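You operate a simulated robot arm through the tools that you are given. There is no shell and no other tool.

You run a simulated robot arm. Do the job below in one go: nothing can be reset, and whatever is moved stays where it is left.

Task
Put things in order on the top of the grey side bench. At the end: the green block is on the yellow small box; the white silica pack from the top of the grey side bench stands on top of the brown carton; the white paste jar from the top of the grey side bench is on the white test plate; the large green nozzle stands where the green block stood; whatever was shut is shut again. Leave all else as you found it, and nothing knocked over. Set down upright: paste jar.

It is judged by the outcome, as a careful person would: the job done as asked, and still so three seconds after it is handed in. It fails if anything else is knocked over, pushed out of place, dropped, spilled or broken.

Robot
A 6-joint arm with a two-finger gripper, fixed in place. Base frame: the origin is at the foot of the arm, x ahead of it, y to its left, z up; the work surface is at about z = 0. Readings come in m, degrees, newtons and seconds.
With the tool pointing down near the work surface it reaches from about 0.18 to 0.48 m from the base axis. Its first joint turns from -66.0 to 66.0 degrees. Payload 1.76 kg.
The tool frame sits at the grasp point between the pads (the TCP): z along the fingers, y along the line on which they close. The tips reach 0.029 m beyond it. The gripper opens to 0.082 m; its body begins 0.058 m behind the TCP.
Orientation is that of the tool frame in the base frame, as a unit quaternion [w, x, y, z]. With the fingers straight down and closing along the base's y, the tool's x points along the base's -x, its y along +y and its z along -z.

Tools
- The arm moves only by the tool send_rows. Its argument "motion" is a list of rows, each an object (a shift or turn left out is 0, a gripper value left out holds the last) with "linear": the shift along the tool's x, y, z in m, a list of three; "delta_rot": the turn, a rotation vector about the tool's x, y, z in rad, a list of three; "fingers": the closure in counts, from 0 (fully open) to 255 (shut). In form: [{"linear": [x, y, z], "delta_rot": [rx, ry, rz], "fingers": fingers}, ...]. A call has 1 to 20 rows; each row shifts and turns the commanded pose from where the row before left it, along the tool's axes as they then stand. A row lasts 0.2 s, in which the tool goes at most 0.05 m and 8.6 degrees; a call with a longer step from one row to the next is refused whole, and so is a gripper value outside its range. Where a pose cannot be reached the arm comes as near as it can. A force on the tool above 40 N (or 10 N above the force at the start of the call, whichever is more), or a blocked arm, ends the call early, and 0.2 s more pass. The fingers move at their own pace (about 0.2035 m/s each) and stop on an object; they squeeze with about 32 N. The grip force told is the motor's: it shows also when the fingers shut on nothing. Time passes only in rows, and 0.2 s behind the last, so rows that do not move let the fingers close. It gives the time, the measured TCP pose, the force on the tool (base axes), the opening and the grip force at its end, in the units of the frame above (readings bear some noise), with the torque about the TCP (base axes, N m) and any sound that the robot's microphone picked up.
- Cameras (640 x 400 px; columns grow to the right, rows downward): "scene" is fixed at [0.0318, 0.32, 0.4217]; the picture's right is [-0.93, -0.37, 0.00], its down [-0.22, 0.55, -0.81] and it looks along [0.29, -0.75, -0.59] (base axes); focal length 214 px, centre (320, 200). "wrist" rides on the gripper at [0.079, 0.004, -0.09] in the tool frame; the picture's right is [-0.05, 1.00, 0.00], its down [-0.71, -0.04, -0.71] and it looks along [-0.71, -0.04, 0.71] (tool axes); focal length 256 px, centre (320, 200). There is no depth. A picture from a camera that has moved, and an enlarged one, comes with that camera's place and axes in the base frame and with its lens.
- snapshot(camera): a new picture of that camera. It takes no simulated time.
- inspect(camera, box): a new picture of the part [left, top, right, bottom] of that camera's present view, enlarged. It takes no simulated time.
- hand_in(): hands the job in; it is judged then, once.

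Nothing tells you positions but the pictures and the camera data. Unless the task says otherwise, let go and move clear before handing in.

The tools are called after "Request:" as a command line: name --argument value ..., lists and objects as JSON in quotes. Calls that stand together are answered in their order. send_rows: Moves the arm, as the interface text tells. Its arguments: {"type":"object","properties":{"motion":{"type":"array","items":{"type":"object","properties":{"linear":{"type":"array","items":{"type":"number"}},"delta_rot":{"type":"array","items":{"type":"number"}},"fingers":{"type":"number"}}}}},"required":["motion"]} The other tools are called the same way: snapshot (camera) takes a picture; inspect (camera, box) takes an enlarged picture of a part of a camera's view; hand_in () hands the job in.

At the start:

```text
time_s: 0.0
ee_pos: [0.296, -0.0188, 0.2965]
tool_rot: [0.001, 0.0, 1.0, 0.0]
ft_force: [0.3, 0.1, -0.3]
moment: [-0.05, -0.01, 0.02]
width: 0.0817
gripper_force: 0.1
```

scene: 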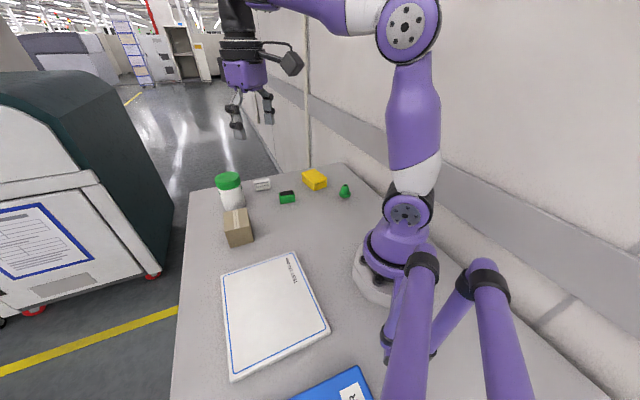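
wrist: 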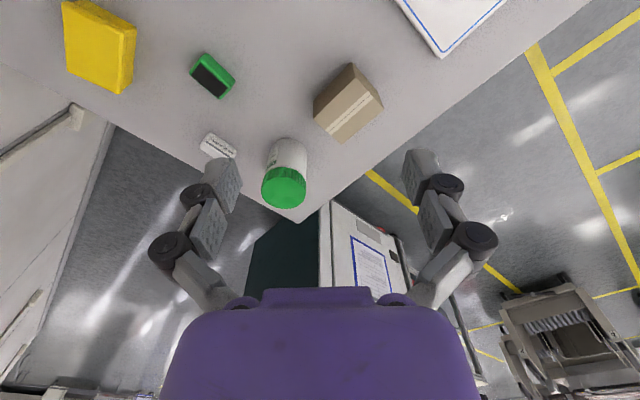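

I see a bench with a yellow box, green block, white silica pack, white jar with green lid, brown carton, white test plate, and a small green nozzle near the arm's base. I'll look closer before moving anything.

Request:
inspect --camera "scene" --box '[190, 150, 390, 275]'

Request:
inspect --camera "wrist" --box '[40, 0, 440, 250]'

Request:
inspect --camera "scene" --box '[160, 230, 480, 400]'

```text
3.20 times, centred on (290, 212) of scene
camera zoom: at [0.0318, 0.32, 0.4217], right [-0.93, -0.37, 0.0], down [-0.22, 0.55, -0.81], along [0.29, -0.75, -0.59], focal length 686 px, centre (416, 160)
```

zoom: 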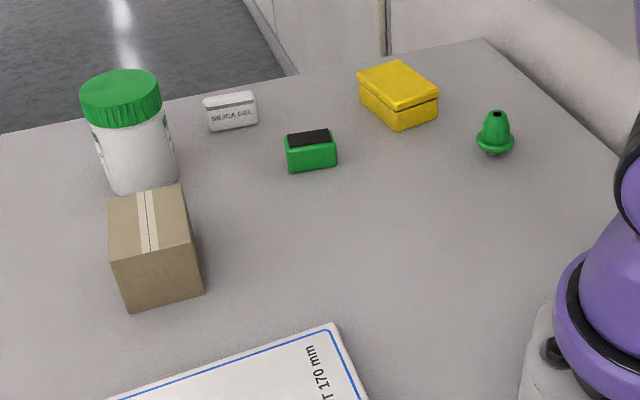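

```text
1.60 times, centred on (240, 125) of wrist
camera zoom: at [0.2165, -0.016, 0.3868], right [0.05, 1.0, 0.0], down [0.71, -0.04, 0.71], along [0.71, -0.04, -0.71], focal length 410 px, centre (448, 320)
```

zoom: 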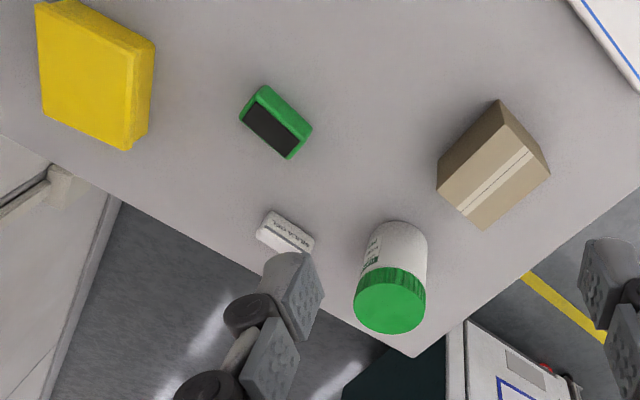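

```text
2.00 times, centred on (320, 315) of scene
camera zoom: at [0.0318, 0.32, 0.4217], right [-0.93, -0.37, 0.0], down [-0.22, 0.55, -0.81], along [0.29, -0.75, -0.59], focal length 429 px, centre (320, -30)
```

zoom: 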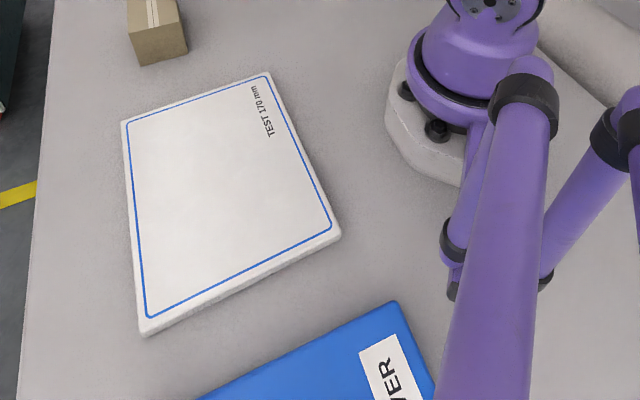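

The objects' rough positions (base frame) are: nozzle (0.17,-0.26), green block (0.34,-0.175), yellow box (0.29,-0.30), silica pack (0.45,-0.20), jar (0.475,-0.08), with the carton and plate to the left. I'll move the arm back and up for a better wrist view so I can pin these down.

Request:
send_rows --motion '[{"linear": [0.025, -0.025, -0.015]}, {"linear": [0.025, -0.025, -0.015]}, {"linear": [0.025, -0.025, -0.015]}, {"linear": [0.0, 0.0, 0.0]}]'

```text
time_s: 1.0
ee_pos: [0.2198, -0.0943, 0.3413]
tool_rot: [0.001, 0.0, 1.0, 0.0]
ft_force: [0.2, -0.1, 0.7]
moment: [0.04, 0.0, 0.04]
width: 0.082
gripper_force: 0.1
```

The arm moved as I commanded. Now I'll take a wrist picture from here.

Request:
snapshot --camera "wrist"

Request:
snapshot --camera "scene"

```text
taken
camera wrist: at [0.1409, -0.0911, 0.4309], right [0.05, 1.0, 0.0], down [0.71, -0.04, 0.71], along [0.71, -0.04, -0.71], focal length 256 px, centre (320, 200)
```

wrist: 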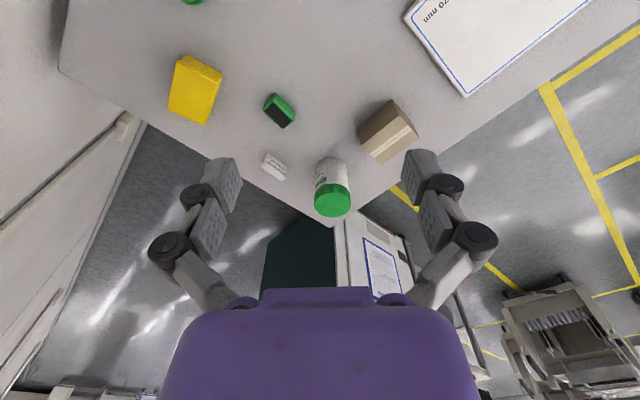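

```text
taken
```

scene: 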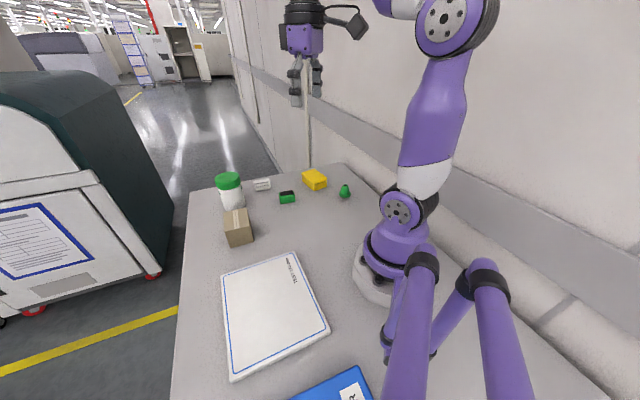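

The wrist view shows every object except most of the nozzle. I'll enlarge the group to measure positions and orientations.

Request:
inspect --camera "wrist" --box '[150, 40, 310, 190]'

Request:
inspect --camera "wrist" --box '[300, 80, 440, 230]'

```text
2.67 times, centred on (230, 115) of wrist
camera zoom: at [0.1409, -0.0911, 0.4309], right [0.05, 1.0, 0.0], down [0.71, -0.04, 0.71], along [0.71, -0.04, -0.71], focal length 683 px, centre (560, 427)
```

zoom: 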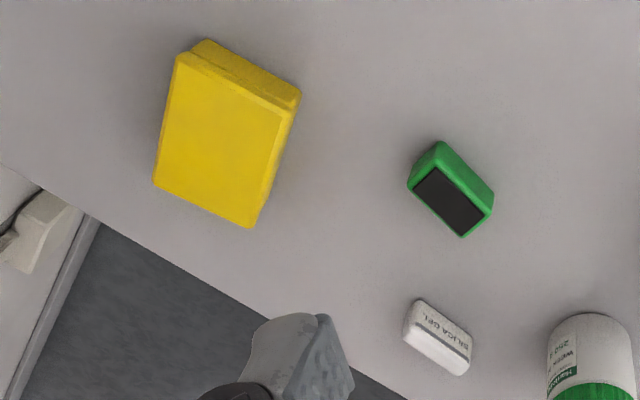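

```text
2.67 times, centred on (370, 155) of wrist
camera zoom: at [0.1409, -0.0911, 0.4309], right [0.05, 1.0, 0.0], down [0.71, -0.04, 0.71], along [0.71, -0.04, -0.71], focal length 683 px, centre (187, 320)
```

zoom: 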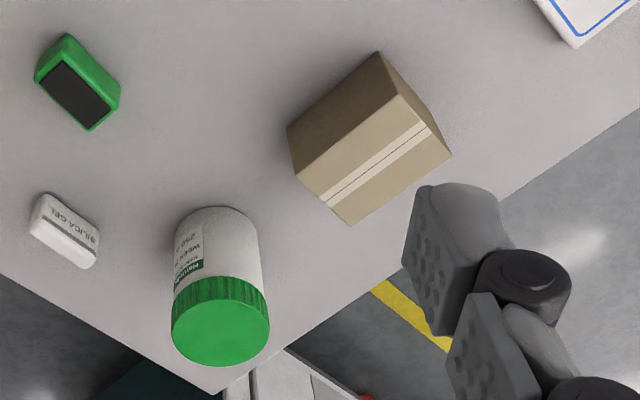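

The carton top is at about (0.381, 0.014), z≈0.058. The plate centre is near (0.20, 0.147), the jar near (0.472,-0.083) and about 0.11 tall, and the yellow box near (0.30,-0.30). First I'll hover over the green block at (0.343,-0.172), turned so the fingers close across its short side.

Request:
send_rows --motion '[{"linear": [-0.0203, -0.013, 0.0333]}, {"linear": [-0.0203, -0.013, 0.0333]}, {"linear": [-0.0203, -0.013, 0.0333]}, {"linear": [-0.0203, -0.013, 0.0333]}, {"linear": [-0.0203, -0.013, 0.0333]}, {"linear": [-0.0203, -0.013, 0.0333]}, {"delta_rot": [0, 0, -0.1424]}, {"delta_rot": [0, 0, -0.1424]}, {"delta_rot": [0, 0, -0.1424]}, {"delta_rot": [0, 0, -0.1424]}, {"delta_rot": [0, 0, -0.1424]}, {"linear": [0, 0, 0]}]'

```text
time_s: 3.6
ee_pos: [0.3428, -0.1732, 0.1413]
tool_rot: [0.0, -0.349, 0.937, 0.0]
ft_force: [-1.2, -0.4, -0.2]
moment: [-0.02, -0.01, 0.01]
width: 0.0819
gripper_force: 0.0
```

I'm hovering above the green block with the fingers across it. I'll take pictures to fine-tune the alignment.

Request:
snapshot --camera "wrist"

Request:
inspect --camera "scene" --box '[230, 120, 390, 220]'

```text
taken
camera wrist: at [0.2801, -0.222, 0.2314], right [-0.61, 0.79, 0.0], down [0.56, 0.43, 0.71], along [0.56, 0.43, -0.71], focal length 256 px, centre (320, 200)
```

wrist: 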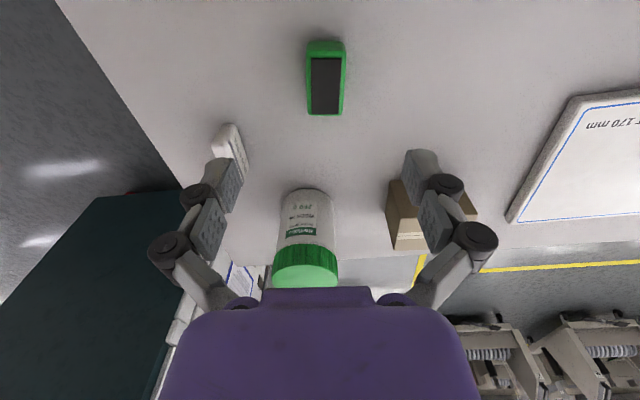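

```text
4.00 times, centred on (310, 170) of scene
camera zoom: at [0.0318, 0.32, 0.4217], right [-0.93, -0.37, 0.0], down [-0.22, 0.55, -0.81], along [0.29, -0.75, -0.59], focal length 858 px, centre (360, 320)
```

zoom: 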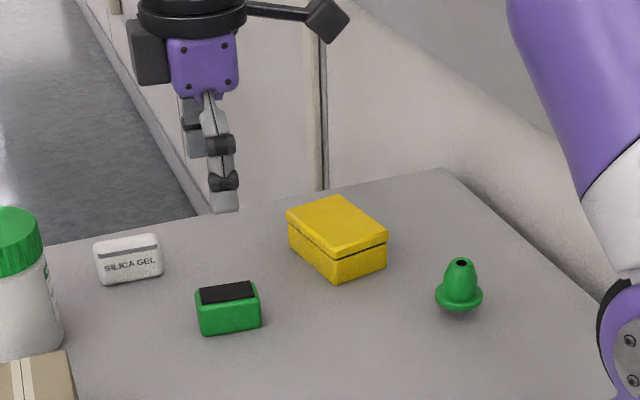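

The block looks well aligned with the gripper axis. I'll enlarge it for an exact centre and height.

Request:
inspect --camera "wrist" --box '[260, 20, 390, 130]'

Request:
inspect --camera "scene" --box '[260, 180, 320, 215]'

Request:
inspect --camera "scene" --box '[295, 160, 365, 205]'

```text
3.64 times, centred on (325, 75) of wrist
camera zoom: at [0.2801, -0.222, 0.2314], right [-0.61, 0.79, 0.0], down [0.56, 0.43, 0.71], along [0.56, 0.43, -0.71], focal length 931 px, centre (302, 654)
```

zoom: 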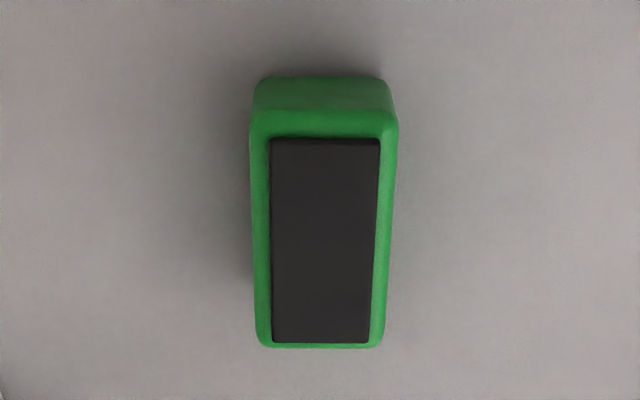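

```text
10.67 times, centred on (290, 198) of scene
camera zoom: at [0.0318, 0.32, 0.4217], right [-0.93, -0.37, 0.0], down [-0.22, 0.55, -0.81], along [0.29, -0.75, -0.59], focal length 2288 px, centre (640, 227)
```

zoom: 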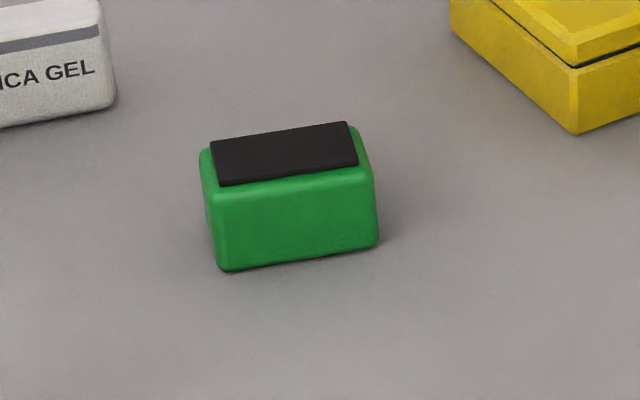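

```text
8.89 times, centred on (330, 182) of scene
camera zoom: at [0.0318, 0.32, 0.4217], right [-0.93, -0.37, 0.0], down [-0.22, 0.55, -0.81], along [0.29, -0.75, -0.59], focal length 1906 px, centre (231, 356)
```

zoom: 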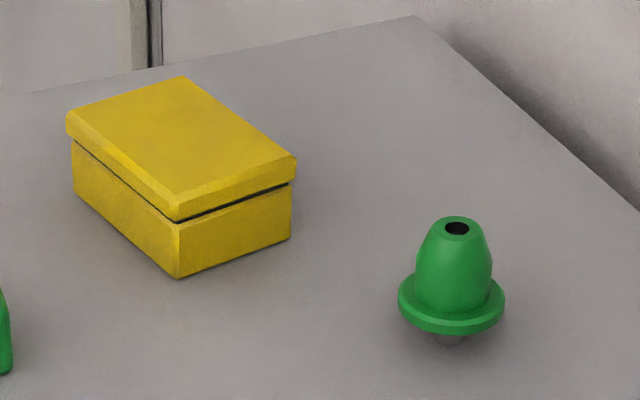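

The green block is about 0.03 × 0.046 and about 0.03 high, centred roughly 4 mm off in tool y and turned about 3°. I'll correct that and come down part of the way.

Request:
send_rows --motion '[{"linear": [0, 0.0043, 0], "delta_rot": [0, 0, 0.054]}, {"linear": [0, 0, 0.025]}, {"linear": [0, 0, 0.025]}, {"linear": [0, 0, 0.025]}, {"linear": [0, 0, 0]}]'

Request:
snapshot --camera "wrist"

Request:
inspect --camera "scene" --box '[230, 120, 390, 220]'

```text
time_s: 4.8
ee_pos: [0.3389, -0.1716, 0.0677]
tool_rot: [0.001, -0.324, 0.946, 0.0]
ft_force: [0.5, 0.1, 0.4]
moment: [-0.01, -0.03, 0.02]
width: 0.082
gripper_force: 0.0
```

```text
taken
camera wrist: at [0.2737, -0.217, 0.1579], right [-0.57, 0.82, 0.0], down [0.58, 0.4, 0.71], along [0.58, 0.4, -0.71], focal length 256 px, centre (320, 200)
```

wrist: 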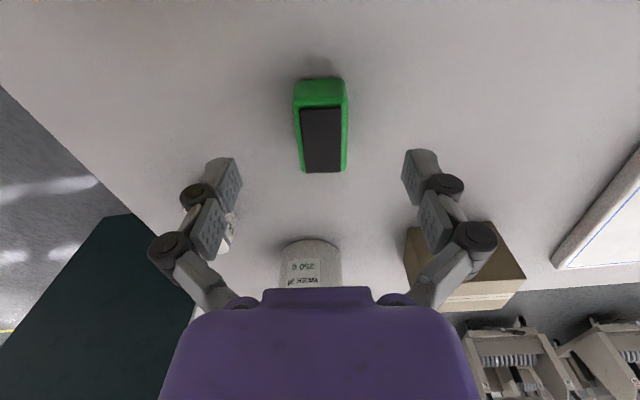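

```text
4.00 times, centred on (310, 170) of scene
camera zoom: at [0.0318, 0.32, 0.4217], right [-0.93, -0.37, 0.0], down [-0.22, 0.55, -0.81], along [0.29, -0.75, -0.59], focal length 858 px, centre (360, 320)
```

zoom: 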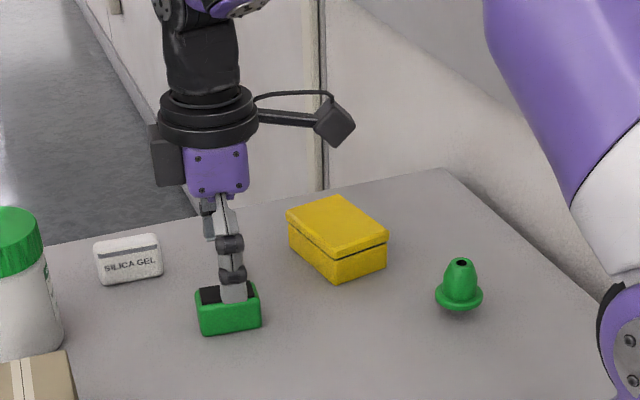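

The block is now centred between the fingers. I'll go down to z≈0.034 and close.

Request:
send_rows --motion '[{"linear": [0, 0, 0.017]}, {"linear": [0, 0, 0.0165]}, {"linear": [0, 0, 0]}, {"fingers": 255}, {"fingers": 255}, {"fingers": 255}, {"fingers": 255}]'

```text
time_s: 6.4
ee_pos: [0.3406, -0.1687, 0.0341]
tool_rot: [0.001, -0.322, 0.947, 0.0]
ft_force: [0.3, 2.3, 11.3]
moment: [0.01, 0.0, 0.0]
width: 0.0288
gripper_force: 32.0
```

The block is gripped at 0.029 m wide. I'll lift it and check.

Request:
send_rows --motion '[{"linear": [0, 0, -0.01]}, {"linear": [0, 0, -0.02]}, {"linear": [0, 0, -0.03]}, {"linear": [0, 0, -0.03]}, {"linear": [0, 0, 0]}]'

Request:
snapshot --camera "wrist"

Request:
inspect --camera "scene" --box '[230, 120, 390, 220]'

```text
time_s: 7.6
ee_pos: [0.3407, -0.1679, 0.1218]
tool_rot: [0.001, -0.323, 0.946, 0.001]
ft_force: [0.3, 0.1, -0.2]
moment: [-0.01, 0.0, 0.03]
width: 0.0289
gripper_force: 31.8
```

```text
taken
camera wrist: at [0.2752, -0.2143, 0.213], right [-0.57, 0.82, 0.0], down [0.58, 0.4, 0.71], along [0.58, 0.4, -0.71], focal length 256 px, centre (320, 200)
```

wrist: 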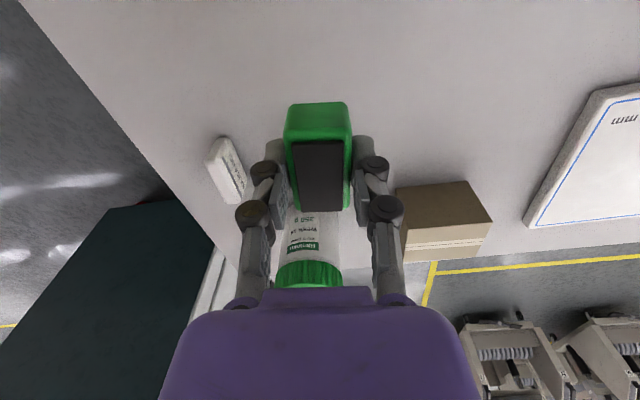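

```text
4.00 times, centred on (310, 170) of scene
camera zoom: at [0.0318, 0.32, 0.4217], right [-0.93, -0.37, 0.0], down [-0.22, 0.55, -0.81], along [0.29, -0.75, -0.59], focal length 858 px, centre (360, 320)
```

zoom: 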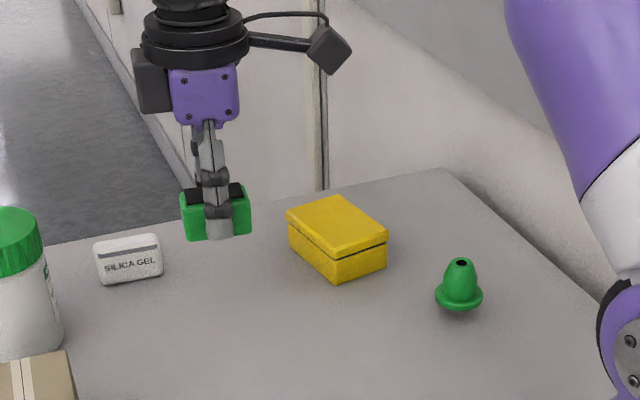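

The block is held level. I'll carry it over the yellow box centre at about (0.299,-0.301), whose top is near z≈0.03.

Request:
send_rows --motion '[{"linear": [0.0286, -0.0199, 0]}, {"linear": [0.0286, -0.0199, 0]}, {"linear": [0.0286, -0.0199, 0]}, {"linear": [0.0286, -0.0199, 0]}, {"linear": [0, 0, 0]}]'

Request:
snapshot --camera "wrist"

Request:
inspect --camera "scene" --box '[240, 110, 400, 210]'

```text
time_s: 8.8
ee_pos: [0.2985, -0.3031, 0.1231]
tool_rot: [0.001, -0.323, 0.947, 0.0]
ft_force: [-0.4, -0.3, 0.1]
moment: [-0.03, 0.02, -0.02]
width: 0.0288
gripper_force: 31.5
```

```text
taken
camera wrist: at [0.2337, -0.3485, 0.214], right [-0.57, 0.82, 0.0], down [0.58, 0.4, 0.71], along [0.58, 0.4, -0.71], focal length 256 px, centre (320, 200)
```

wrist: 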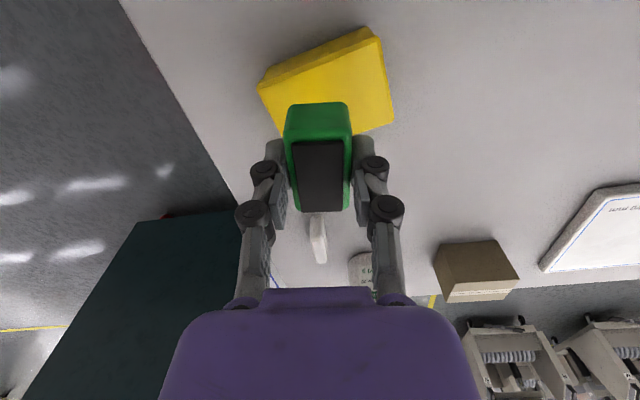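

```text
4.00 times, centred on (320, 160) of scene
camera zoom: at [0.0318, 0.32, 0.4217], right [-0.93, -0.37, 0.0], down [-0.22, 0.55, -0.81], along [0.29, -0.75, -0.59], focal length 858 px, centre (320, 360)
```

zoom: 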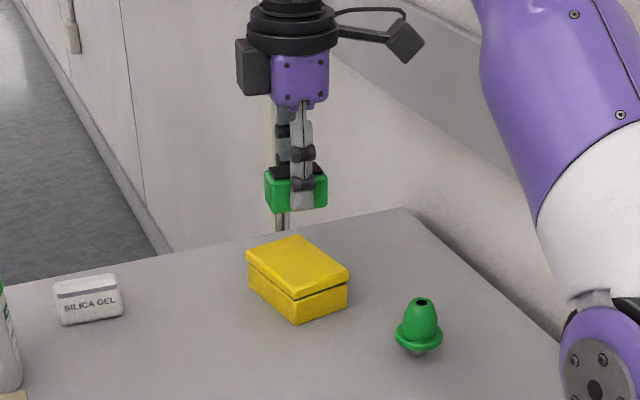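

I'll enlarge the wrist view to check where the held block sits relative to the yellow box.

Request:
inspect --camera "wrist" --box '[230, 10, 420, 150]'

```text
2.86 times, centred on (325, 80) of wrist
camera zoom: at [0.2337, -0.3485, 0.214], right [-0.57, 0.82, 0.0], down [0.58, 0.4, 0.71], along [0.58, 0.4, -0.71], focal length 731 px, centre (306, 543)
```

zoom: 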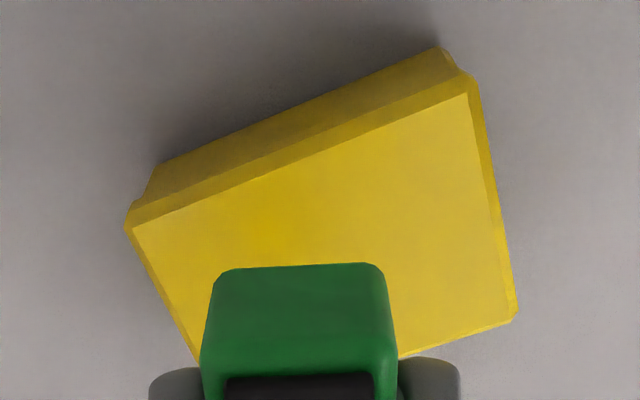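

The box centre is about 7 mm further in tool y and 4 mm forward, so I'll shift and come down close to contact.

Request:
send_rows --motion '[{"linear": [-0.004, 0.007, 0]}, {"linear": [0, 0, 0.02]}, {"linear": [0, 0, 0.02]}, {"linear": [0, 0, 0.01]}, {"linear": [0, 0, 0]}]'

Request:
inspect --camera "scene" --box '[280, 150, 350, 195]'

```text
time_s: 10.0
ee_pos: [0.2975, -0.2933, 0.0739]
tool_rot: [0.001, -0.323, 0.946, 0.0]
ft_force: [-1.4, -0.3, 0.8]
moment: [0.0, -0.03, -0.02]
width: 0.029
gripper_force: 32.0
```

```text
8.89 times, centred on (315, 172) of scene
camera zoom: at [0.0318, 0.32, 0.4217], right [-0.93, -0.37, 0.0], down [-0.22, 0.55, -0.81], along [0.29, -0.75, -0.59], focal length 1906 px, centre (364, 444)
```

zoom: 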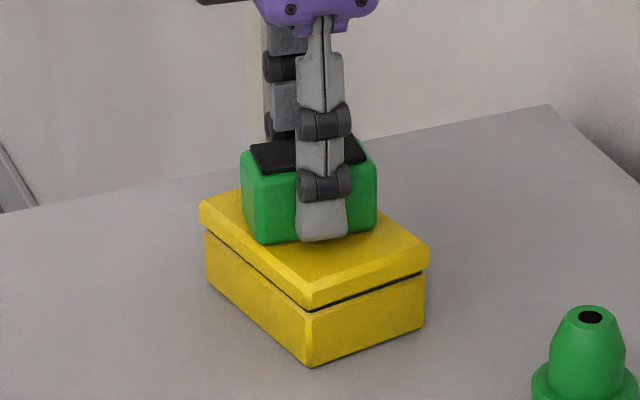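

The block is just above the box lid. I'll lower it slowly while watching the force.

Request:
send_rows --motion '[{"linear": [0, 0, 0.002]}, {"linear": [0, 0, 0.002]}, {"linear": [0, 0, 0]}]'

```text
time_s: 10.8
ee_pos: [0.2972, -0.2942, 0.0711]
tool_rot: [0.001, -0.323, 0.946, -0.003]
ft_force: [1.5, -0.7, 29.8]
moment: [0.0, -0.06, 0.0]
width: 0.0288
gripper_force: 32.1
```

Contact at about 30 N. I'll ease off by 1 mm, open the fingers moderately, and rise straight up.

Request:
send_rows --motion '[{"linear": [0, 0, -0.001]}, {"fingers": 90}, {"fingers": 90}, {"linear": [0, 0, 0]}, {"linear": [0, 0, -0.01]}, {"linear": [0, 0, -0.02]}, {"linear": [0, 0, -0.03]}, {"linear": [0, 0, -0.03]}, {"linear": [0, 0, 0]}]'

Request:
inspect --camera "scene" --box '[240, 110, 400, 210]'

Request:
snapshot --camera "wrist"

```text
time_s: 12.8
ee_pos: [0.2975, -0.2915, 0.1604]
tool_rot: [0.001, -0.323, 0.946, 0.0]
ft_force: [-0.7, -0.2, -0.8]
moment: [-0.02, -0.02, -0.03]
width: 0.0531
gripper_force: 0.1
```

```text
4.00 times, centred on (320, 160) of scene
camera zoom: at [0.0318, 0.32, 0.4217], right [-0.93, -0.37, 0.0], down [-0.22, 0.55, -0.81], along [0.29, -0.75, -0.59], focal length 858 px, centre (320, 360)
```

zoom: 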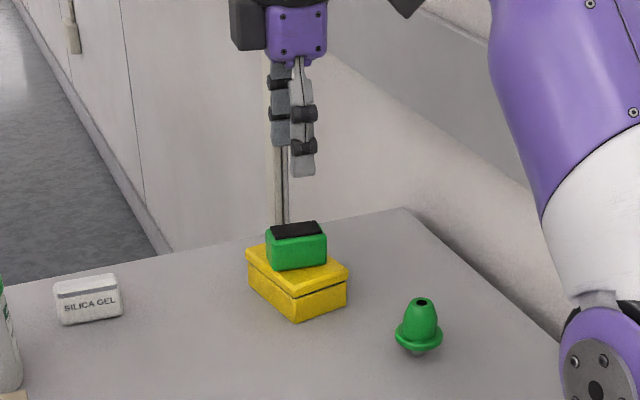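

```text
taken
camera wrist: at [0.2313, -0.3376, 0.2512], right [-0.57, 0.82, 0.0], down [0.58, 0.4, 0.71], along [0.58, 0.4, -0.71], focal length 256 px, centre (320, 200)
```

wrist: 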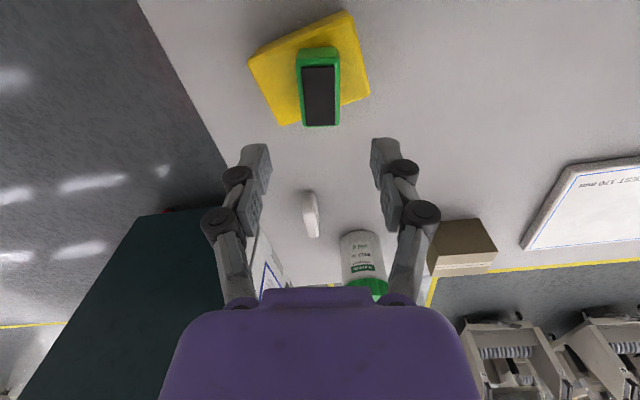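

The green block sits level on the yellow box. Next is the nozzle near (0.168,-0.255), so I'll move over it and look.

Request:
send_rows --motion '[{"linear": [0.02, 0.027, 0], "fingers": 0}, {"linear": [0.02, 0.027, 0]}, {"linear": [0.02, 0.027, 0]}, {"linear": [0.02, 0.027, 0]}, {"linear": [0, 0, 0]}]'

Request:
snapshot --camera "wrist"

Request:
snapshot --camera "scene"

```text
time_s: 14.0
ee_pos: [0.1682, -0.2573, 0.1602]
tool_rot: [0.001, -0.323, 0.946, 0.0]
ft_force: [-0.2, 0.3, -0.1]
moment: [-0.02, 0.0, 0.0]
width: 0.0819
gripper_force: 0.0
```

```text
taken
camera wrist: at [0.1031, -0.3032, 0.2509], right [-0.57, 0.82, 0.0], down [0.58, 0.4, 0.71], along [0.58, 0.4, -0.71], focal length 256 px, centre (320, 200)
```

wrist: 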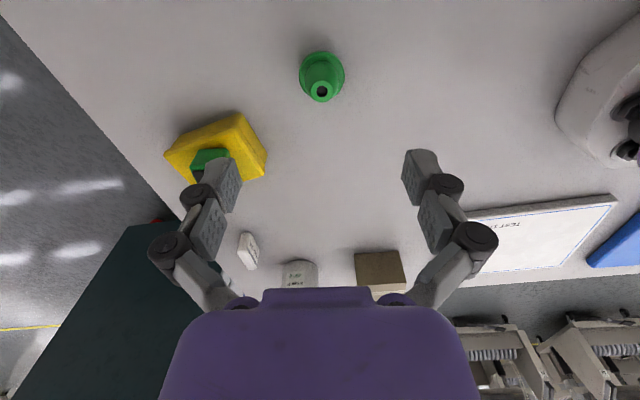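

```text
taken
```

scene: 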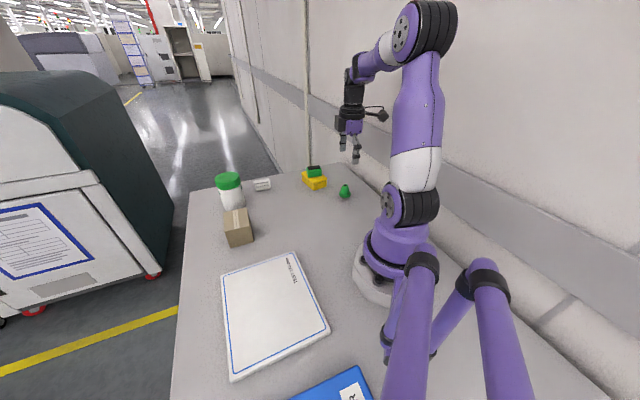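

Request:
inspect --camera "wrist" --box '[272, 30, 372, 120]'

Request:
inspect --camera "scene" --box '[320, 170, 370, 205]'

```text
4.44 times, centred on (322, 75) of wrist
camera zoom: at [0.1031, -0.3032, 0.2509], right [-0.57, 0.82, 0.0], down [0.58, 0.4, 0.71], along [0.58, 0.4, -0.71], focal length 1138 px, centre (311, 756)
```

zoom: 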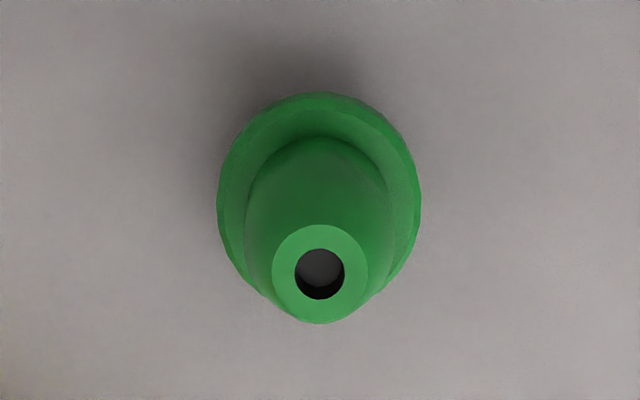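

```text
11.43 times, centred on (345, 188) of scene
camera zoom: at [0.0318, 0.32, 0.4217], right [-0.93, -0.37, 0.0], down [-0.22, 0.55, -0.81], along [0.29, -0.75, -0.59], focal length 2451 px, centre (34, 343)
```

zoom: 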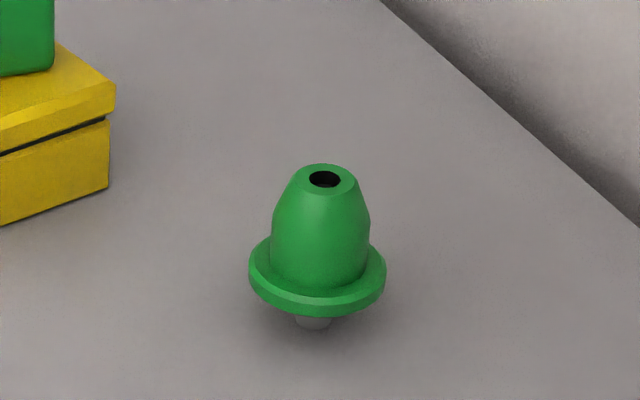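

The nozzle stands on a narrow grey stem. It has a 41 mm flange at z≈0.013–0.019, a body about 30 mm wide, and its top at about 0.048. It's nearly under the TCP, so I'll descend to grip the body just above the flange (TCP z≈0.052) and look before closing.

Request:
send_rows --motion '[{"linear": [-0.0015, 0.001, 0.02]}, {"linear": [0, 0, 0.025]}, {"linear": [0, 0, 0.025]}, {"linear": [0, 0, 0.025]}, {"linear": [0, 0, 0.013]}, {"linear": [0, 0, 0]}]'

Request:
snapshot --camera "wrist"

Request:
inspect --camera "scene" --box '[310, 150, 380, 205]'

```text
time_s: 15.4
ee_pos: [0.1686, -0.2558, 0.0532]
tool_rot: [0.001, -0.323, 0.947, 0.001]
ft_force: [-0.2, 0.6, -0.5]
moment: [0.02, 0.0, 0.0]
width: 0.0821
gripper_force: 0.1
```

```text
taken
camera wrist: at [0.1029, -0.3016, 0.1428], right [-0.57, 0.82, 0.0], down [0.58, 0.4, 0.71], along [0.58, 0.4, -0.71], focal length 256 px, centre (320, 200)
```

wrist: 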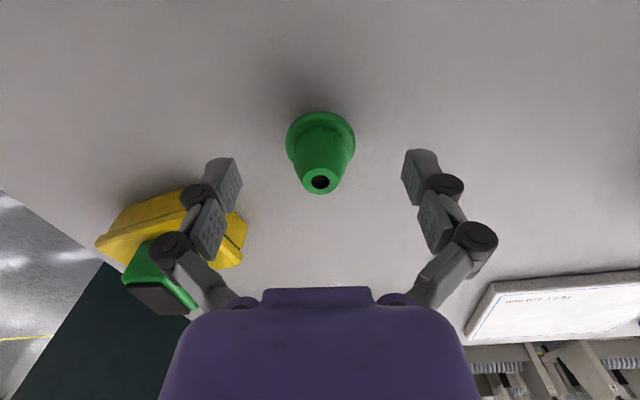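

```text
7.27 times, centred on (345, 178) of scene
camera zoom: at [0.0318, 0.32, 0.4217], right [-0.93, -0.37, 0.0], down [-0.22, 0.55, -0.81], along [0.29, -0.75, -0.59], focal length 1560 px, centre (138, 364)
```

zoom: 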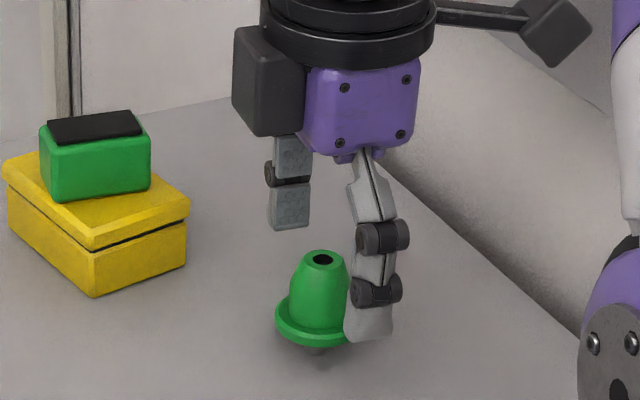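

The nozzle is centred between the fingers. Closing on the body now.

Request:
send_rows --motion '[{"fingers": 255}, {"fingers": 255}, {"fingers": 255}, {"fingers": 255}]'

Request:
snapshot --camera "wrist"

Request:
inspect --camera "scene" --box '[310, 150, 380, 205]'

```text
time_s: 16.4
ee_pos: [0.1688, -0.256, 0.0537]
tool_rot: [0.001, -0.323, 0.946, -0.001]
ft_force: [1.2, -0.5, 17.5]
moment: [-0.04, -0.05, -0.02]
width: 0.0267
gripper_force: 31.8
```

```text
taken
camera wrist: at [0.1031, -0.302, 0.1435], right [-0.57, 0.82, 0.0], down [0.58, 0.4, 0.71], along [0.58, 0.4, -0.71], focal length 256 px, centre (320, 200)
```

wrist: 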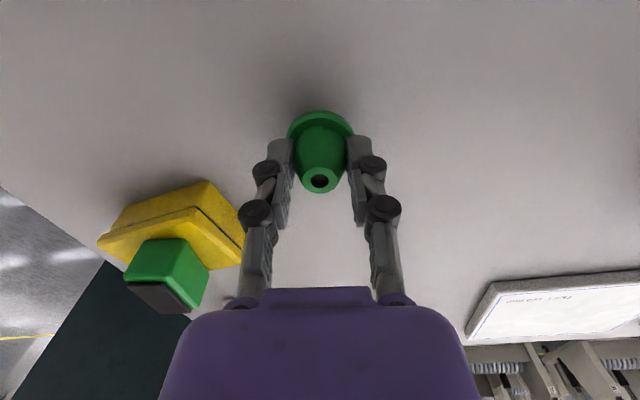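

```text
7.27 times, centred on (345, 178) of scene
camera zoom: at [0.0318, 0.32, 0.4216], right [-0.93, -0.37, 0.0], down [-0.22, 0.55, -0.81], along [0.3, -0.75, -0.59], focal length 1560 px, centre (138, 364)
```

zoom: 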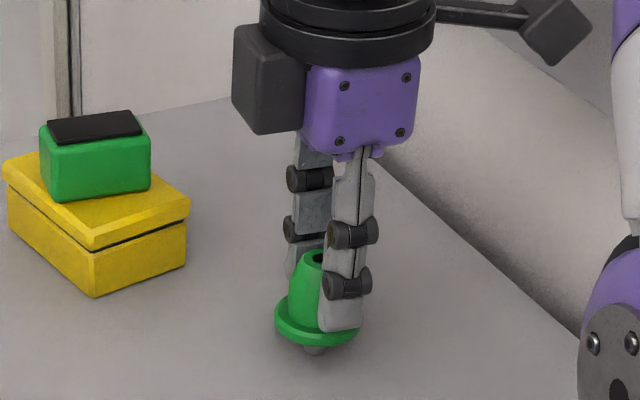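

Gripped at 0.027 m wide. I'll lift it straight up and check that the stem comes along and the nozzle stays upright.

Request:
send_rows --motion '[{"linear": [0, 0, -0.005]}, {"linear": [0, 0, -0.01]}, {"linear": [0, 0, -0.025]}, {"linear": [0, 0, -0.03]}, {"linear": [0, 0, -0.03]}, {"linear": [0, 0, 0]}]'

Request:
snapshot --camera "wrist"

Request:
inspect --camera "scene" --box '[310, 130, 390, 205]'

```text
time_s: 17.8
ee_pos: [0.1692, -0.2557, 0.1517]
tool_rot: [0.001, -0.324, 0.946, 0.0]
ft_force: [0.4, -0.1, -1.3]
moment: [0.03, -0.01, 0.0]
width: 0.0268
gripper_force: 32.2
```

```text
taken
camera wrist: at [0.1028, -0.3026, 0.241], right [-0.57, 0.82, 0.0], down [0.58, 0.4, 0.71], along [0.58, 0.4, -0.71], focal length 256 px, centre (320, 200)
```

wrist: 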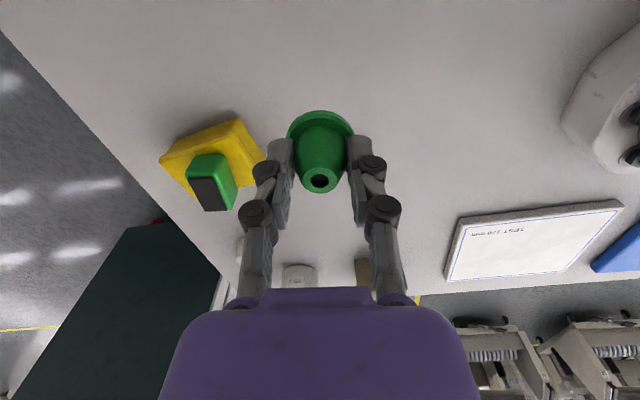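

```text
5.33 times, centred on (350, 168) of scene
camera zoom: at [0.0318, 0.32, 0.4217], right [-0.93, -0.37, 0.0], down [-0.22, 0.55, -0.81], along [0.29, -0.75, -0.59], focal length 1144 px, centre (160, 373)
```

zoom: 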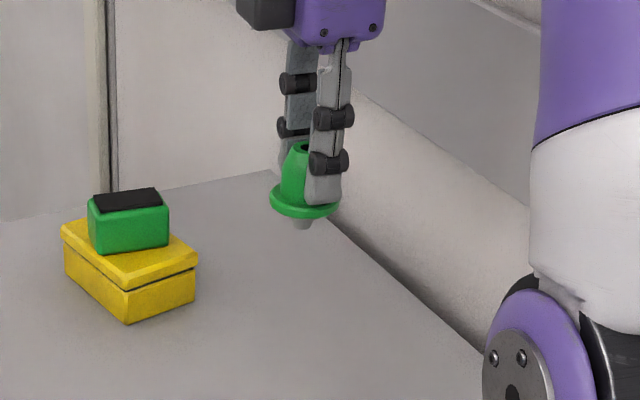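

The nozzle came up cleanly with its stem and is upright. I'll carry it to the green block's old spot at (0.340,-0.170).

Request:
send_rows --motion '[{"linear": [-0.0313, -0.0061, 0]}, {"linear": [-0.0313, -0.0061, 0]}, {"linear": [-0.0313, -0.0061, 0]}, {"linear": [-0.0313, -0.0061, 0]}, {"linear": [-0.0313, -0.0061, 0]}, {"linear": [-0.0313, -0.0061, 0]}, {"linear": [0, 0, 0]}, {"linear": [0, 0, 0]}]'

```text
time_s: 19.6
ee_pos: [0.3421, -0.169, 0.1535]
tool_rot: [0.001, -0.323, 0.946, 0.0]
ft_force: [-0.2, -0.8, -0.4]
moment: [0.03, -0.02, 0.01]
width: 0.0267
gripper_force: 32.5
```

I'm over the spot. I'll come down most of the way, then slowly.

Request:
send_rows --motion '[{"linear": [0.0015, 0, 0.02]}, {"linear": [0, 0, 0.025]}, {"linear": [0, 0, 0.025]}, {"linear": [0, 0, 0.015]}, {"linear": [0, 0, 0.006]}, {"linear": [0, 0, 0]}, {"linear": [0, 0, 0]}]'

Request:
inspect --camera "scene" --box '[255, 160, 325, 215]'

Request:
snapshot --camera "wrist"

```text
time_s: 21.2
ee_pos: [0.3378, -0.1708, 0.0601]
tool_rot: [0.001, -0.323, 0.946, 0.0]
ft_force: [-1.0, -0.1, -0.9]
moment: [0.01, 0.01, 0.0]
width: 0.0268
gripper_force: 32.4
```

```text
7.27 times, centred on (290, 188) of scene
camera zoom: at [0.0318, 0.32, 0.4217], right [-0.93, -0.37, 0.0], down [-0.22, 0.55, -0.81], along [0.29, -0.75, -0.59], focal length 1560 px, centre (538, 291)
```

zoom: 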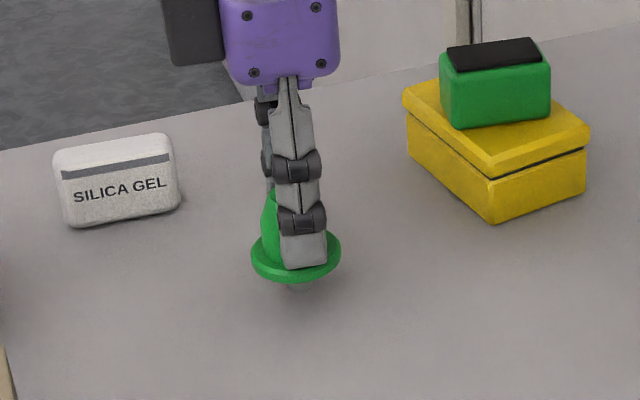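

```text
taken
camera wrist: at [0.2728, -0.2163, 0.1511], right [-0.57, 0.82, 0.0], down [0.58, 0.4, 0.71], along [0.58, 0.4, -0.71], focal length 256 px, centre (320, 200)
```

wrist: 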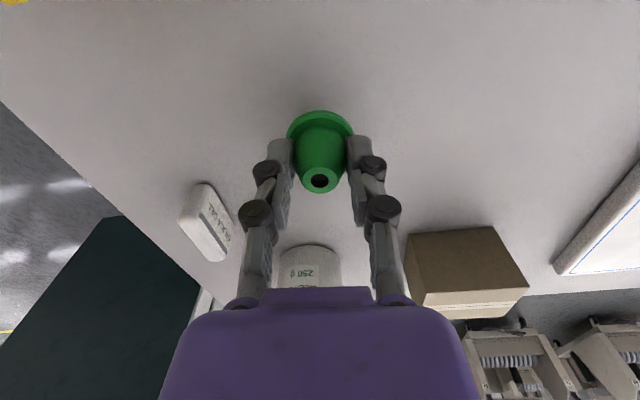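

Now the final lowering in small steps, watching for contact.

Request:
send_rows --motion '[{"linear": [-0.001, 0, 0.002]}, {"linear": [0, 0, 0.002]}, {"linear": [0, 0, 0]}]'

```text
time_s: 22.0
ee_pos: [0.3398, -0.1699, 0.0571]
tool_rot: [0.001, -0.322, 0.947, 0.001]
ft_force: [-0.5, 0.1, -0.7]
moment: [-0.05, 0.0, -0.03]
width: 0.0268
gripper_force: 32.1
```

No contact yet, so I'll keep going down in 1 mm steps.

Request:
send_rows --motion '[{"linear": [0, 0, 0.001]}, {"linear": [0, 0, 0.001]}, {"linear": [0, 0, 0]}]'

```text
time_s: 22.8
ee_pos: [0.3397, -0.1693, 0.0557]
tool_rot: [0.001, -0.324, 0.946, 0.001]
ft_force: [0.3, 0.4, -0.9]
moment: [0.03, 0.0, 0.0]
width: 0.0266
gripper_force: 32.0
```

Request:
send_rows --motion '[{"linear": [0, 0, 0.001]}, {"linear": [0, 0, 0.001]}, {"linear": [0, 0, 0]}]'

```text
time_s: 23.6
ee_pos: [0.3389, -0.1701, 0.0543]
tool_rot: [0.001, -0.323, 0.946, -0.001]
ft_force: [-2.6, 1.2, 8.0]
moment: [0.01, 0.1, 0.03]
width: 0.0267
gripper_force: 32.0
```

There's light contact at 8 N and the nozzle stands on the surface. I'll open the fingers gradually, then check before rising.

Request:
send_rows --motion '[{"fingers": 165}, {"fingers": 155}, {"fingers": 140}, {"fingers": 110}, {"fingers": 70}, {"fingers": 40}]'

Request:
snapshot --camera "wrist"

Request:
inspect --camera "scene" --box '[255, 160, 325, 215]'

```text
time_s: 25.0
ee_pos: [0.3394, -0.1697, 0.0545]
tool_rot: [0.001, -0.324, 0.946, 0.001]
ft_force: [0.6, 0.1, 0.0]
moment: [-0.02, 0.01, 0.01]
width: 0.069
gripper_force: 0.0
```

```text
taken
camera wrist: at [0.2733, -0.2159, 0.1433], right [-0.57, 0.82, 0.0], down [0.58, 0.4, 0.71], along [0.58, 0.4, -0.71], focal length 256 px, centre (320, 200)
```

wrist: 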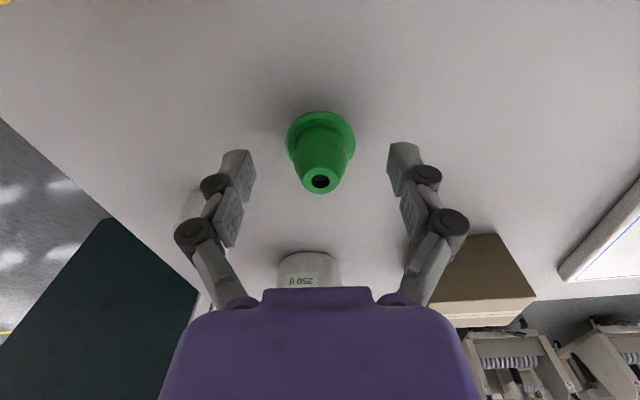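

```text
7.27 times, centred on (290, 188) of scene
camera zoom: at [0.0318, 0.32, 0.4217], right [-0.93, -0.37, 0.0], down [-0.22, 0.55, -0.81], along [0.29, -0.75, -0.59], focal length 1560 px, centre (538, 291)
```

zoom: 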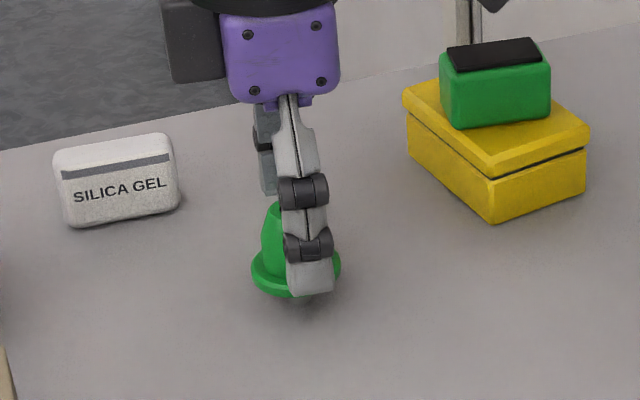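

The nozzle stands upright on the block's old spot. I'll rise, turn the gripper about 88° so it can close along the silica pack's long axis (pack near (0.457,-0.204)), and move over for a look.

Request:
send_rows --motion '[{"linear": [0, 0, -0.02], "fingers": 0}, {"linear": [0, 0, -0.03]}, {"linear": [0, 0, -0.04]}, {"linear": [0, 0, -0.03]}, {"delta_rot": [0, 0, 0.1392]}, {"delta_rot": [0, 0, 0.1392]}, {"delta_rot": [0, 0, 0.1392]}, {"delta_rot": [0, 0, 0.1392]}, {"delta_rot": [0, 0, 0.1392]}, {"delta_rot": [0, 0, 0.1392]}, {"delta_rot": [0, 0, 0.1392]}, {"delta_rot": [0, 0, 0.1392]}, {"delta_rot": [0, 0, 0.1392]}, {"delta_rot": [0, 0, 0.1392]}, {"delta_rot": [0, 0, 0.1392]}, {"linear": [-0.0277, 0.029, 0]}, {"linear": [-0.0277, 0.029, 0]}, {"linear": [0, 0, 0]}]'

Request:
snapshot --camera "wrist"

Request:
snapshot --camera "scene"

```text
time_s: 28.8
ee_pos: [0.4163, -0.1773, 0.1731]
tool_rot: [-0.001, 0.423, 0.906, 0.0]
ft_force: [0.2, 0.2, -0.8]
moment: [0.02, 0.0, 0.03]
width: 0.0822
gripper_force: 0.0
```

```text
taken
camera wrist: at [0.3694, -0.1143, 0.264], right [0.8, 0.6, 0.0], down [0.42, -0.57, 0.71], along [0.42, -0.56, -0.71], focal length 256 px, centre (320, 200)
```

wrist: 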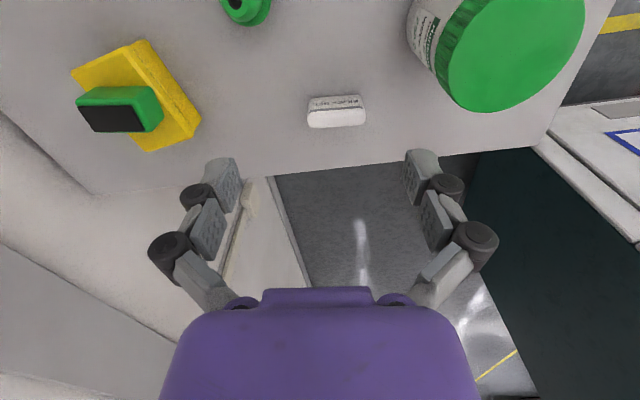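

```text
taken
```

scene: 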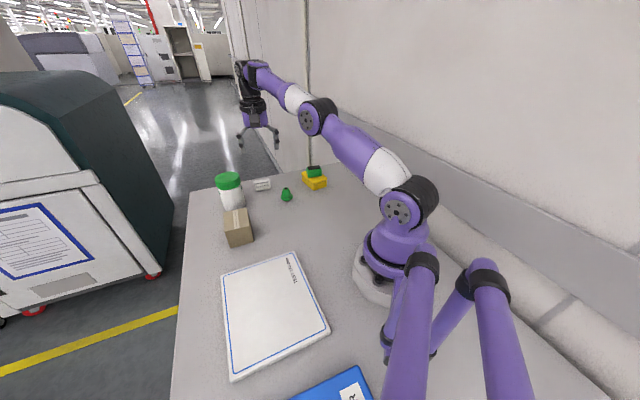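

Request:
inspect --camera "wrist" --box '[280, 70, 400, 150]'

```text
5.00 times, centred on (340, 110) of wrist
camera zoom: at [0.3694, -0.1143, 0.264], right [0.8, 0.6, 0.0], down [0.42, -0.57, 0.71], along [0.42, -0.56, -0.71], focal length 1280 px, centre (220, 650)
```

zoom: 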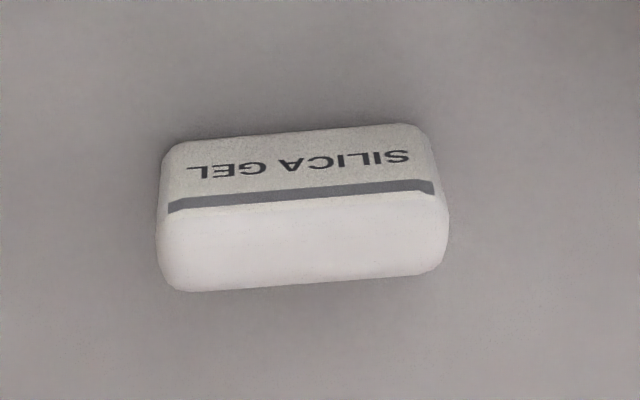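

The silica pack stands on its long edge, about 0.058 × 0.02 × 0.03, centred near (0.456,-0.202). That's a reach of about 0.50, just past the straight-down limit. I'll tilt the tool 15° about its closing axis so the tips reach outward, and hover above the pack.

Request:
send_rows --motion '[{"delta_rot": [0, 0, -0.028]}, {"linear": [-0.0224, 0.0067, 0.0365]}, {"delta_rot": [0, -0.131, 0]}, {"delta_rot": [0, -0.131, 0]}, {"linear": [0, 0, 0]}]'

Request:
snapshot --camera "wrist"

```text
time_s: 30.0
ee_pos: [0.4403, -0.1856, 0.1419]
tool_rot: [0.085, 0.409, 0.908, -0.044]
ft_force: [0.4, -0.1, 0.5]
moment: [0.01, 0.02, 0.01]
width: 0.082
gripper_force: 0.1
out of reach, approached as far as the arm can: row 2, 3, 4
```

```text
taken
camera wrist: at [0.3818, -0.1119, 0.2159], right [0.78, 0.62, 0.0], down [0.35, -0.44, 0.83], along [0.51, -0.65, -0.56], focal length 256 px, centre (320, 200)
```

wrist: 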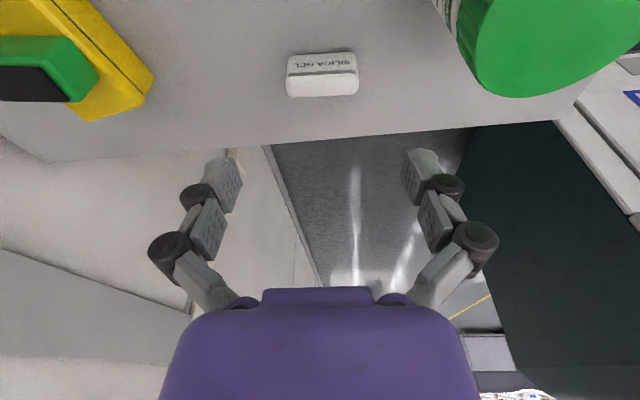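

At this height the arm runs out of reach because the wrist is too high; lower positions should reach further. I'll move down and outward toward the spot above the pack, staying clear of it.

Request:
send_rows --motion '[{"linear": [-0.0018, 0.0023, 0.0217]}, {"linear": [-0.0018, 0.0023, 0.0217]}, {"linear": [-0.0018, 0.0023, 0.0217]}, {"linear": [0, 0, 0]}, {"linear": [0, 0, 0]}]'

Request:
snapshot --camera "wrist"

Request:
inspect --camera "scene" --box '[200, 120, 340, 220]'

```text
time_s: 31.2
ee_pos: [0.424, -0.1828, 0.1044]
tool_rot: [0.083, 0.41, 0.907, -0.043]
ft_force: [-0.5, 0.0, -0.2]
moment: [-0.02, 0.04, 0.02]
width: 0.082
gripper_force: 0.0
out of reach, approached as far as the arm can: row 1, 2, 3
```

```text
taken
camera wrist: at [0.3657, -0.109, 0.1788], right [0.78, 0.62, 0.0], down [0.35, -0.44, 0.83], along [0.51, -0.65, -0.56], focal length 256 px, centre (320, 200)
```

wrist: 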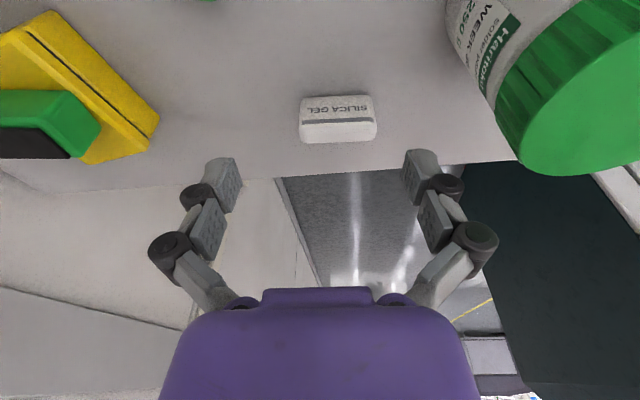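

```text
4.00 times, centred on (270, 170) of scene
camera zoom: at [0.0318, 0.32, 0.4217], right [-0.93, -0.37, 0.0], down [-0.22, 0.55, -0.81], along [0.29, -0.75, -0.59], focal length 858 px, centre (520, 320)
```

zoom: 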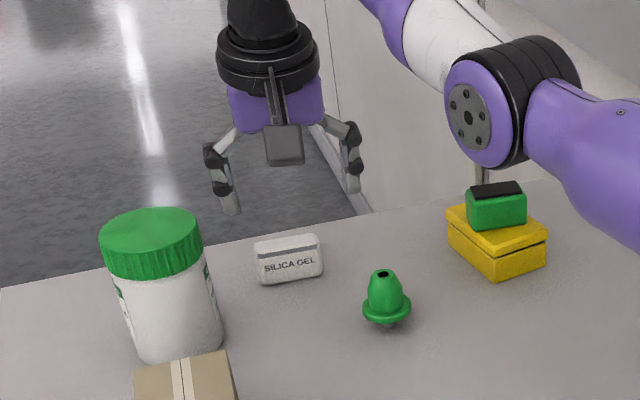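

The arm is hitting some limit with the tilt. I'll remove the tilt and see what is reachable from here, staying above the pack.

Request:
send_rows --motion '[{"delta_rot": [0, 0.089, 0]}, {"delta_rot": [0, 0.089, 0]}, {"linear": [0, 0, 0]}, {"linear": [0, 0, 0]}]'

```text
time_s: 32.2
ee_pos: [0.4239, -0.182, 0.1045]
tool_rot: [0.004, 0.412, 0.911, -0.008]
ft_force: [-0.3, -0.6, -0.6]
moment: [0.02, 0.02, -0.02]
width: 0.0821
gripper_force: 0.0
```

Upright works here, so the commanded pose follows what was actually reached. I'll go lower and then outward in small steps to find how far the upright tool reaches.

Request:
send_rows --motion '[{"linear": [0, 0, 0.015]}, {"linear": [0, 0, 0.014]}, {"linear": [-0.008, 0.0, 0]}, {"linear": [-0.008, 0.0, 0]}, {"linear": [-0.008, 0.004, 0]}, {"linear": [0, 0, 0]}]'

```text
time_s: 33.6
ee_pos: [0.4349, -0.1944, 0.0758]
tool_rot: [0.002, 0.411, 0.911, -0.008]
ft_force: [-0.4, -0.2, -0.4]
moment: [0.0, -0.01, 0.01]
width: 0.0822
gripper_force: 0.1
out of reach, approached as far as the arm can: row 5
```

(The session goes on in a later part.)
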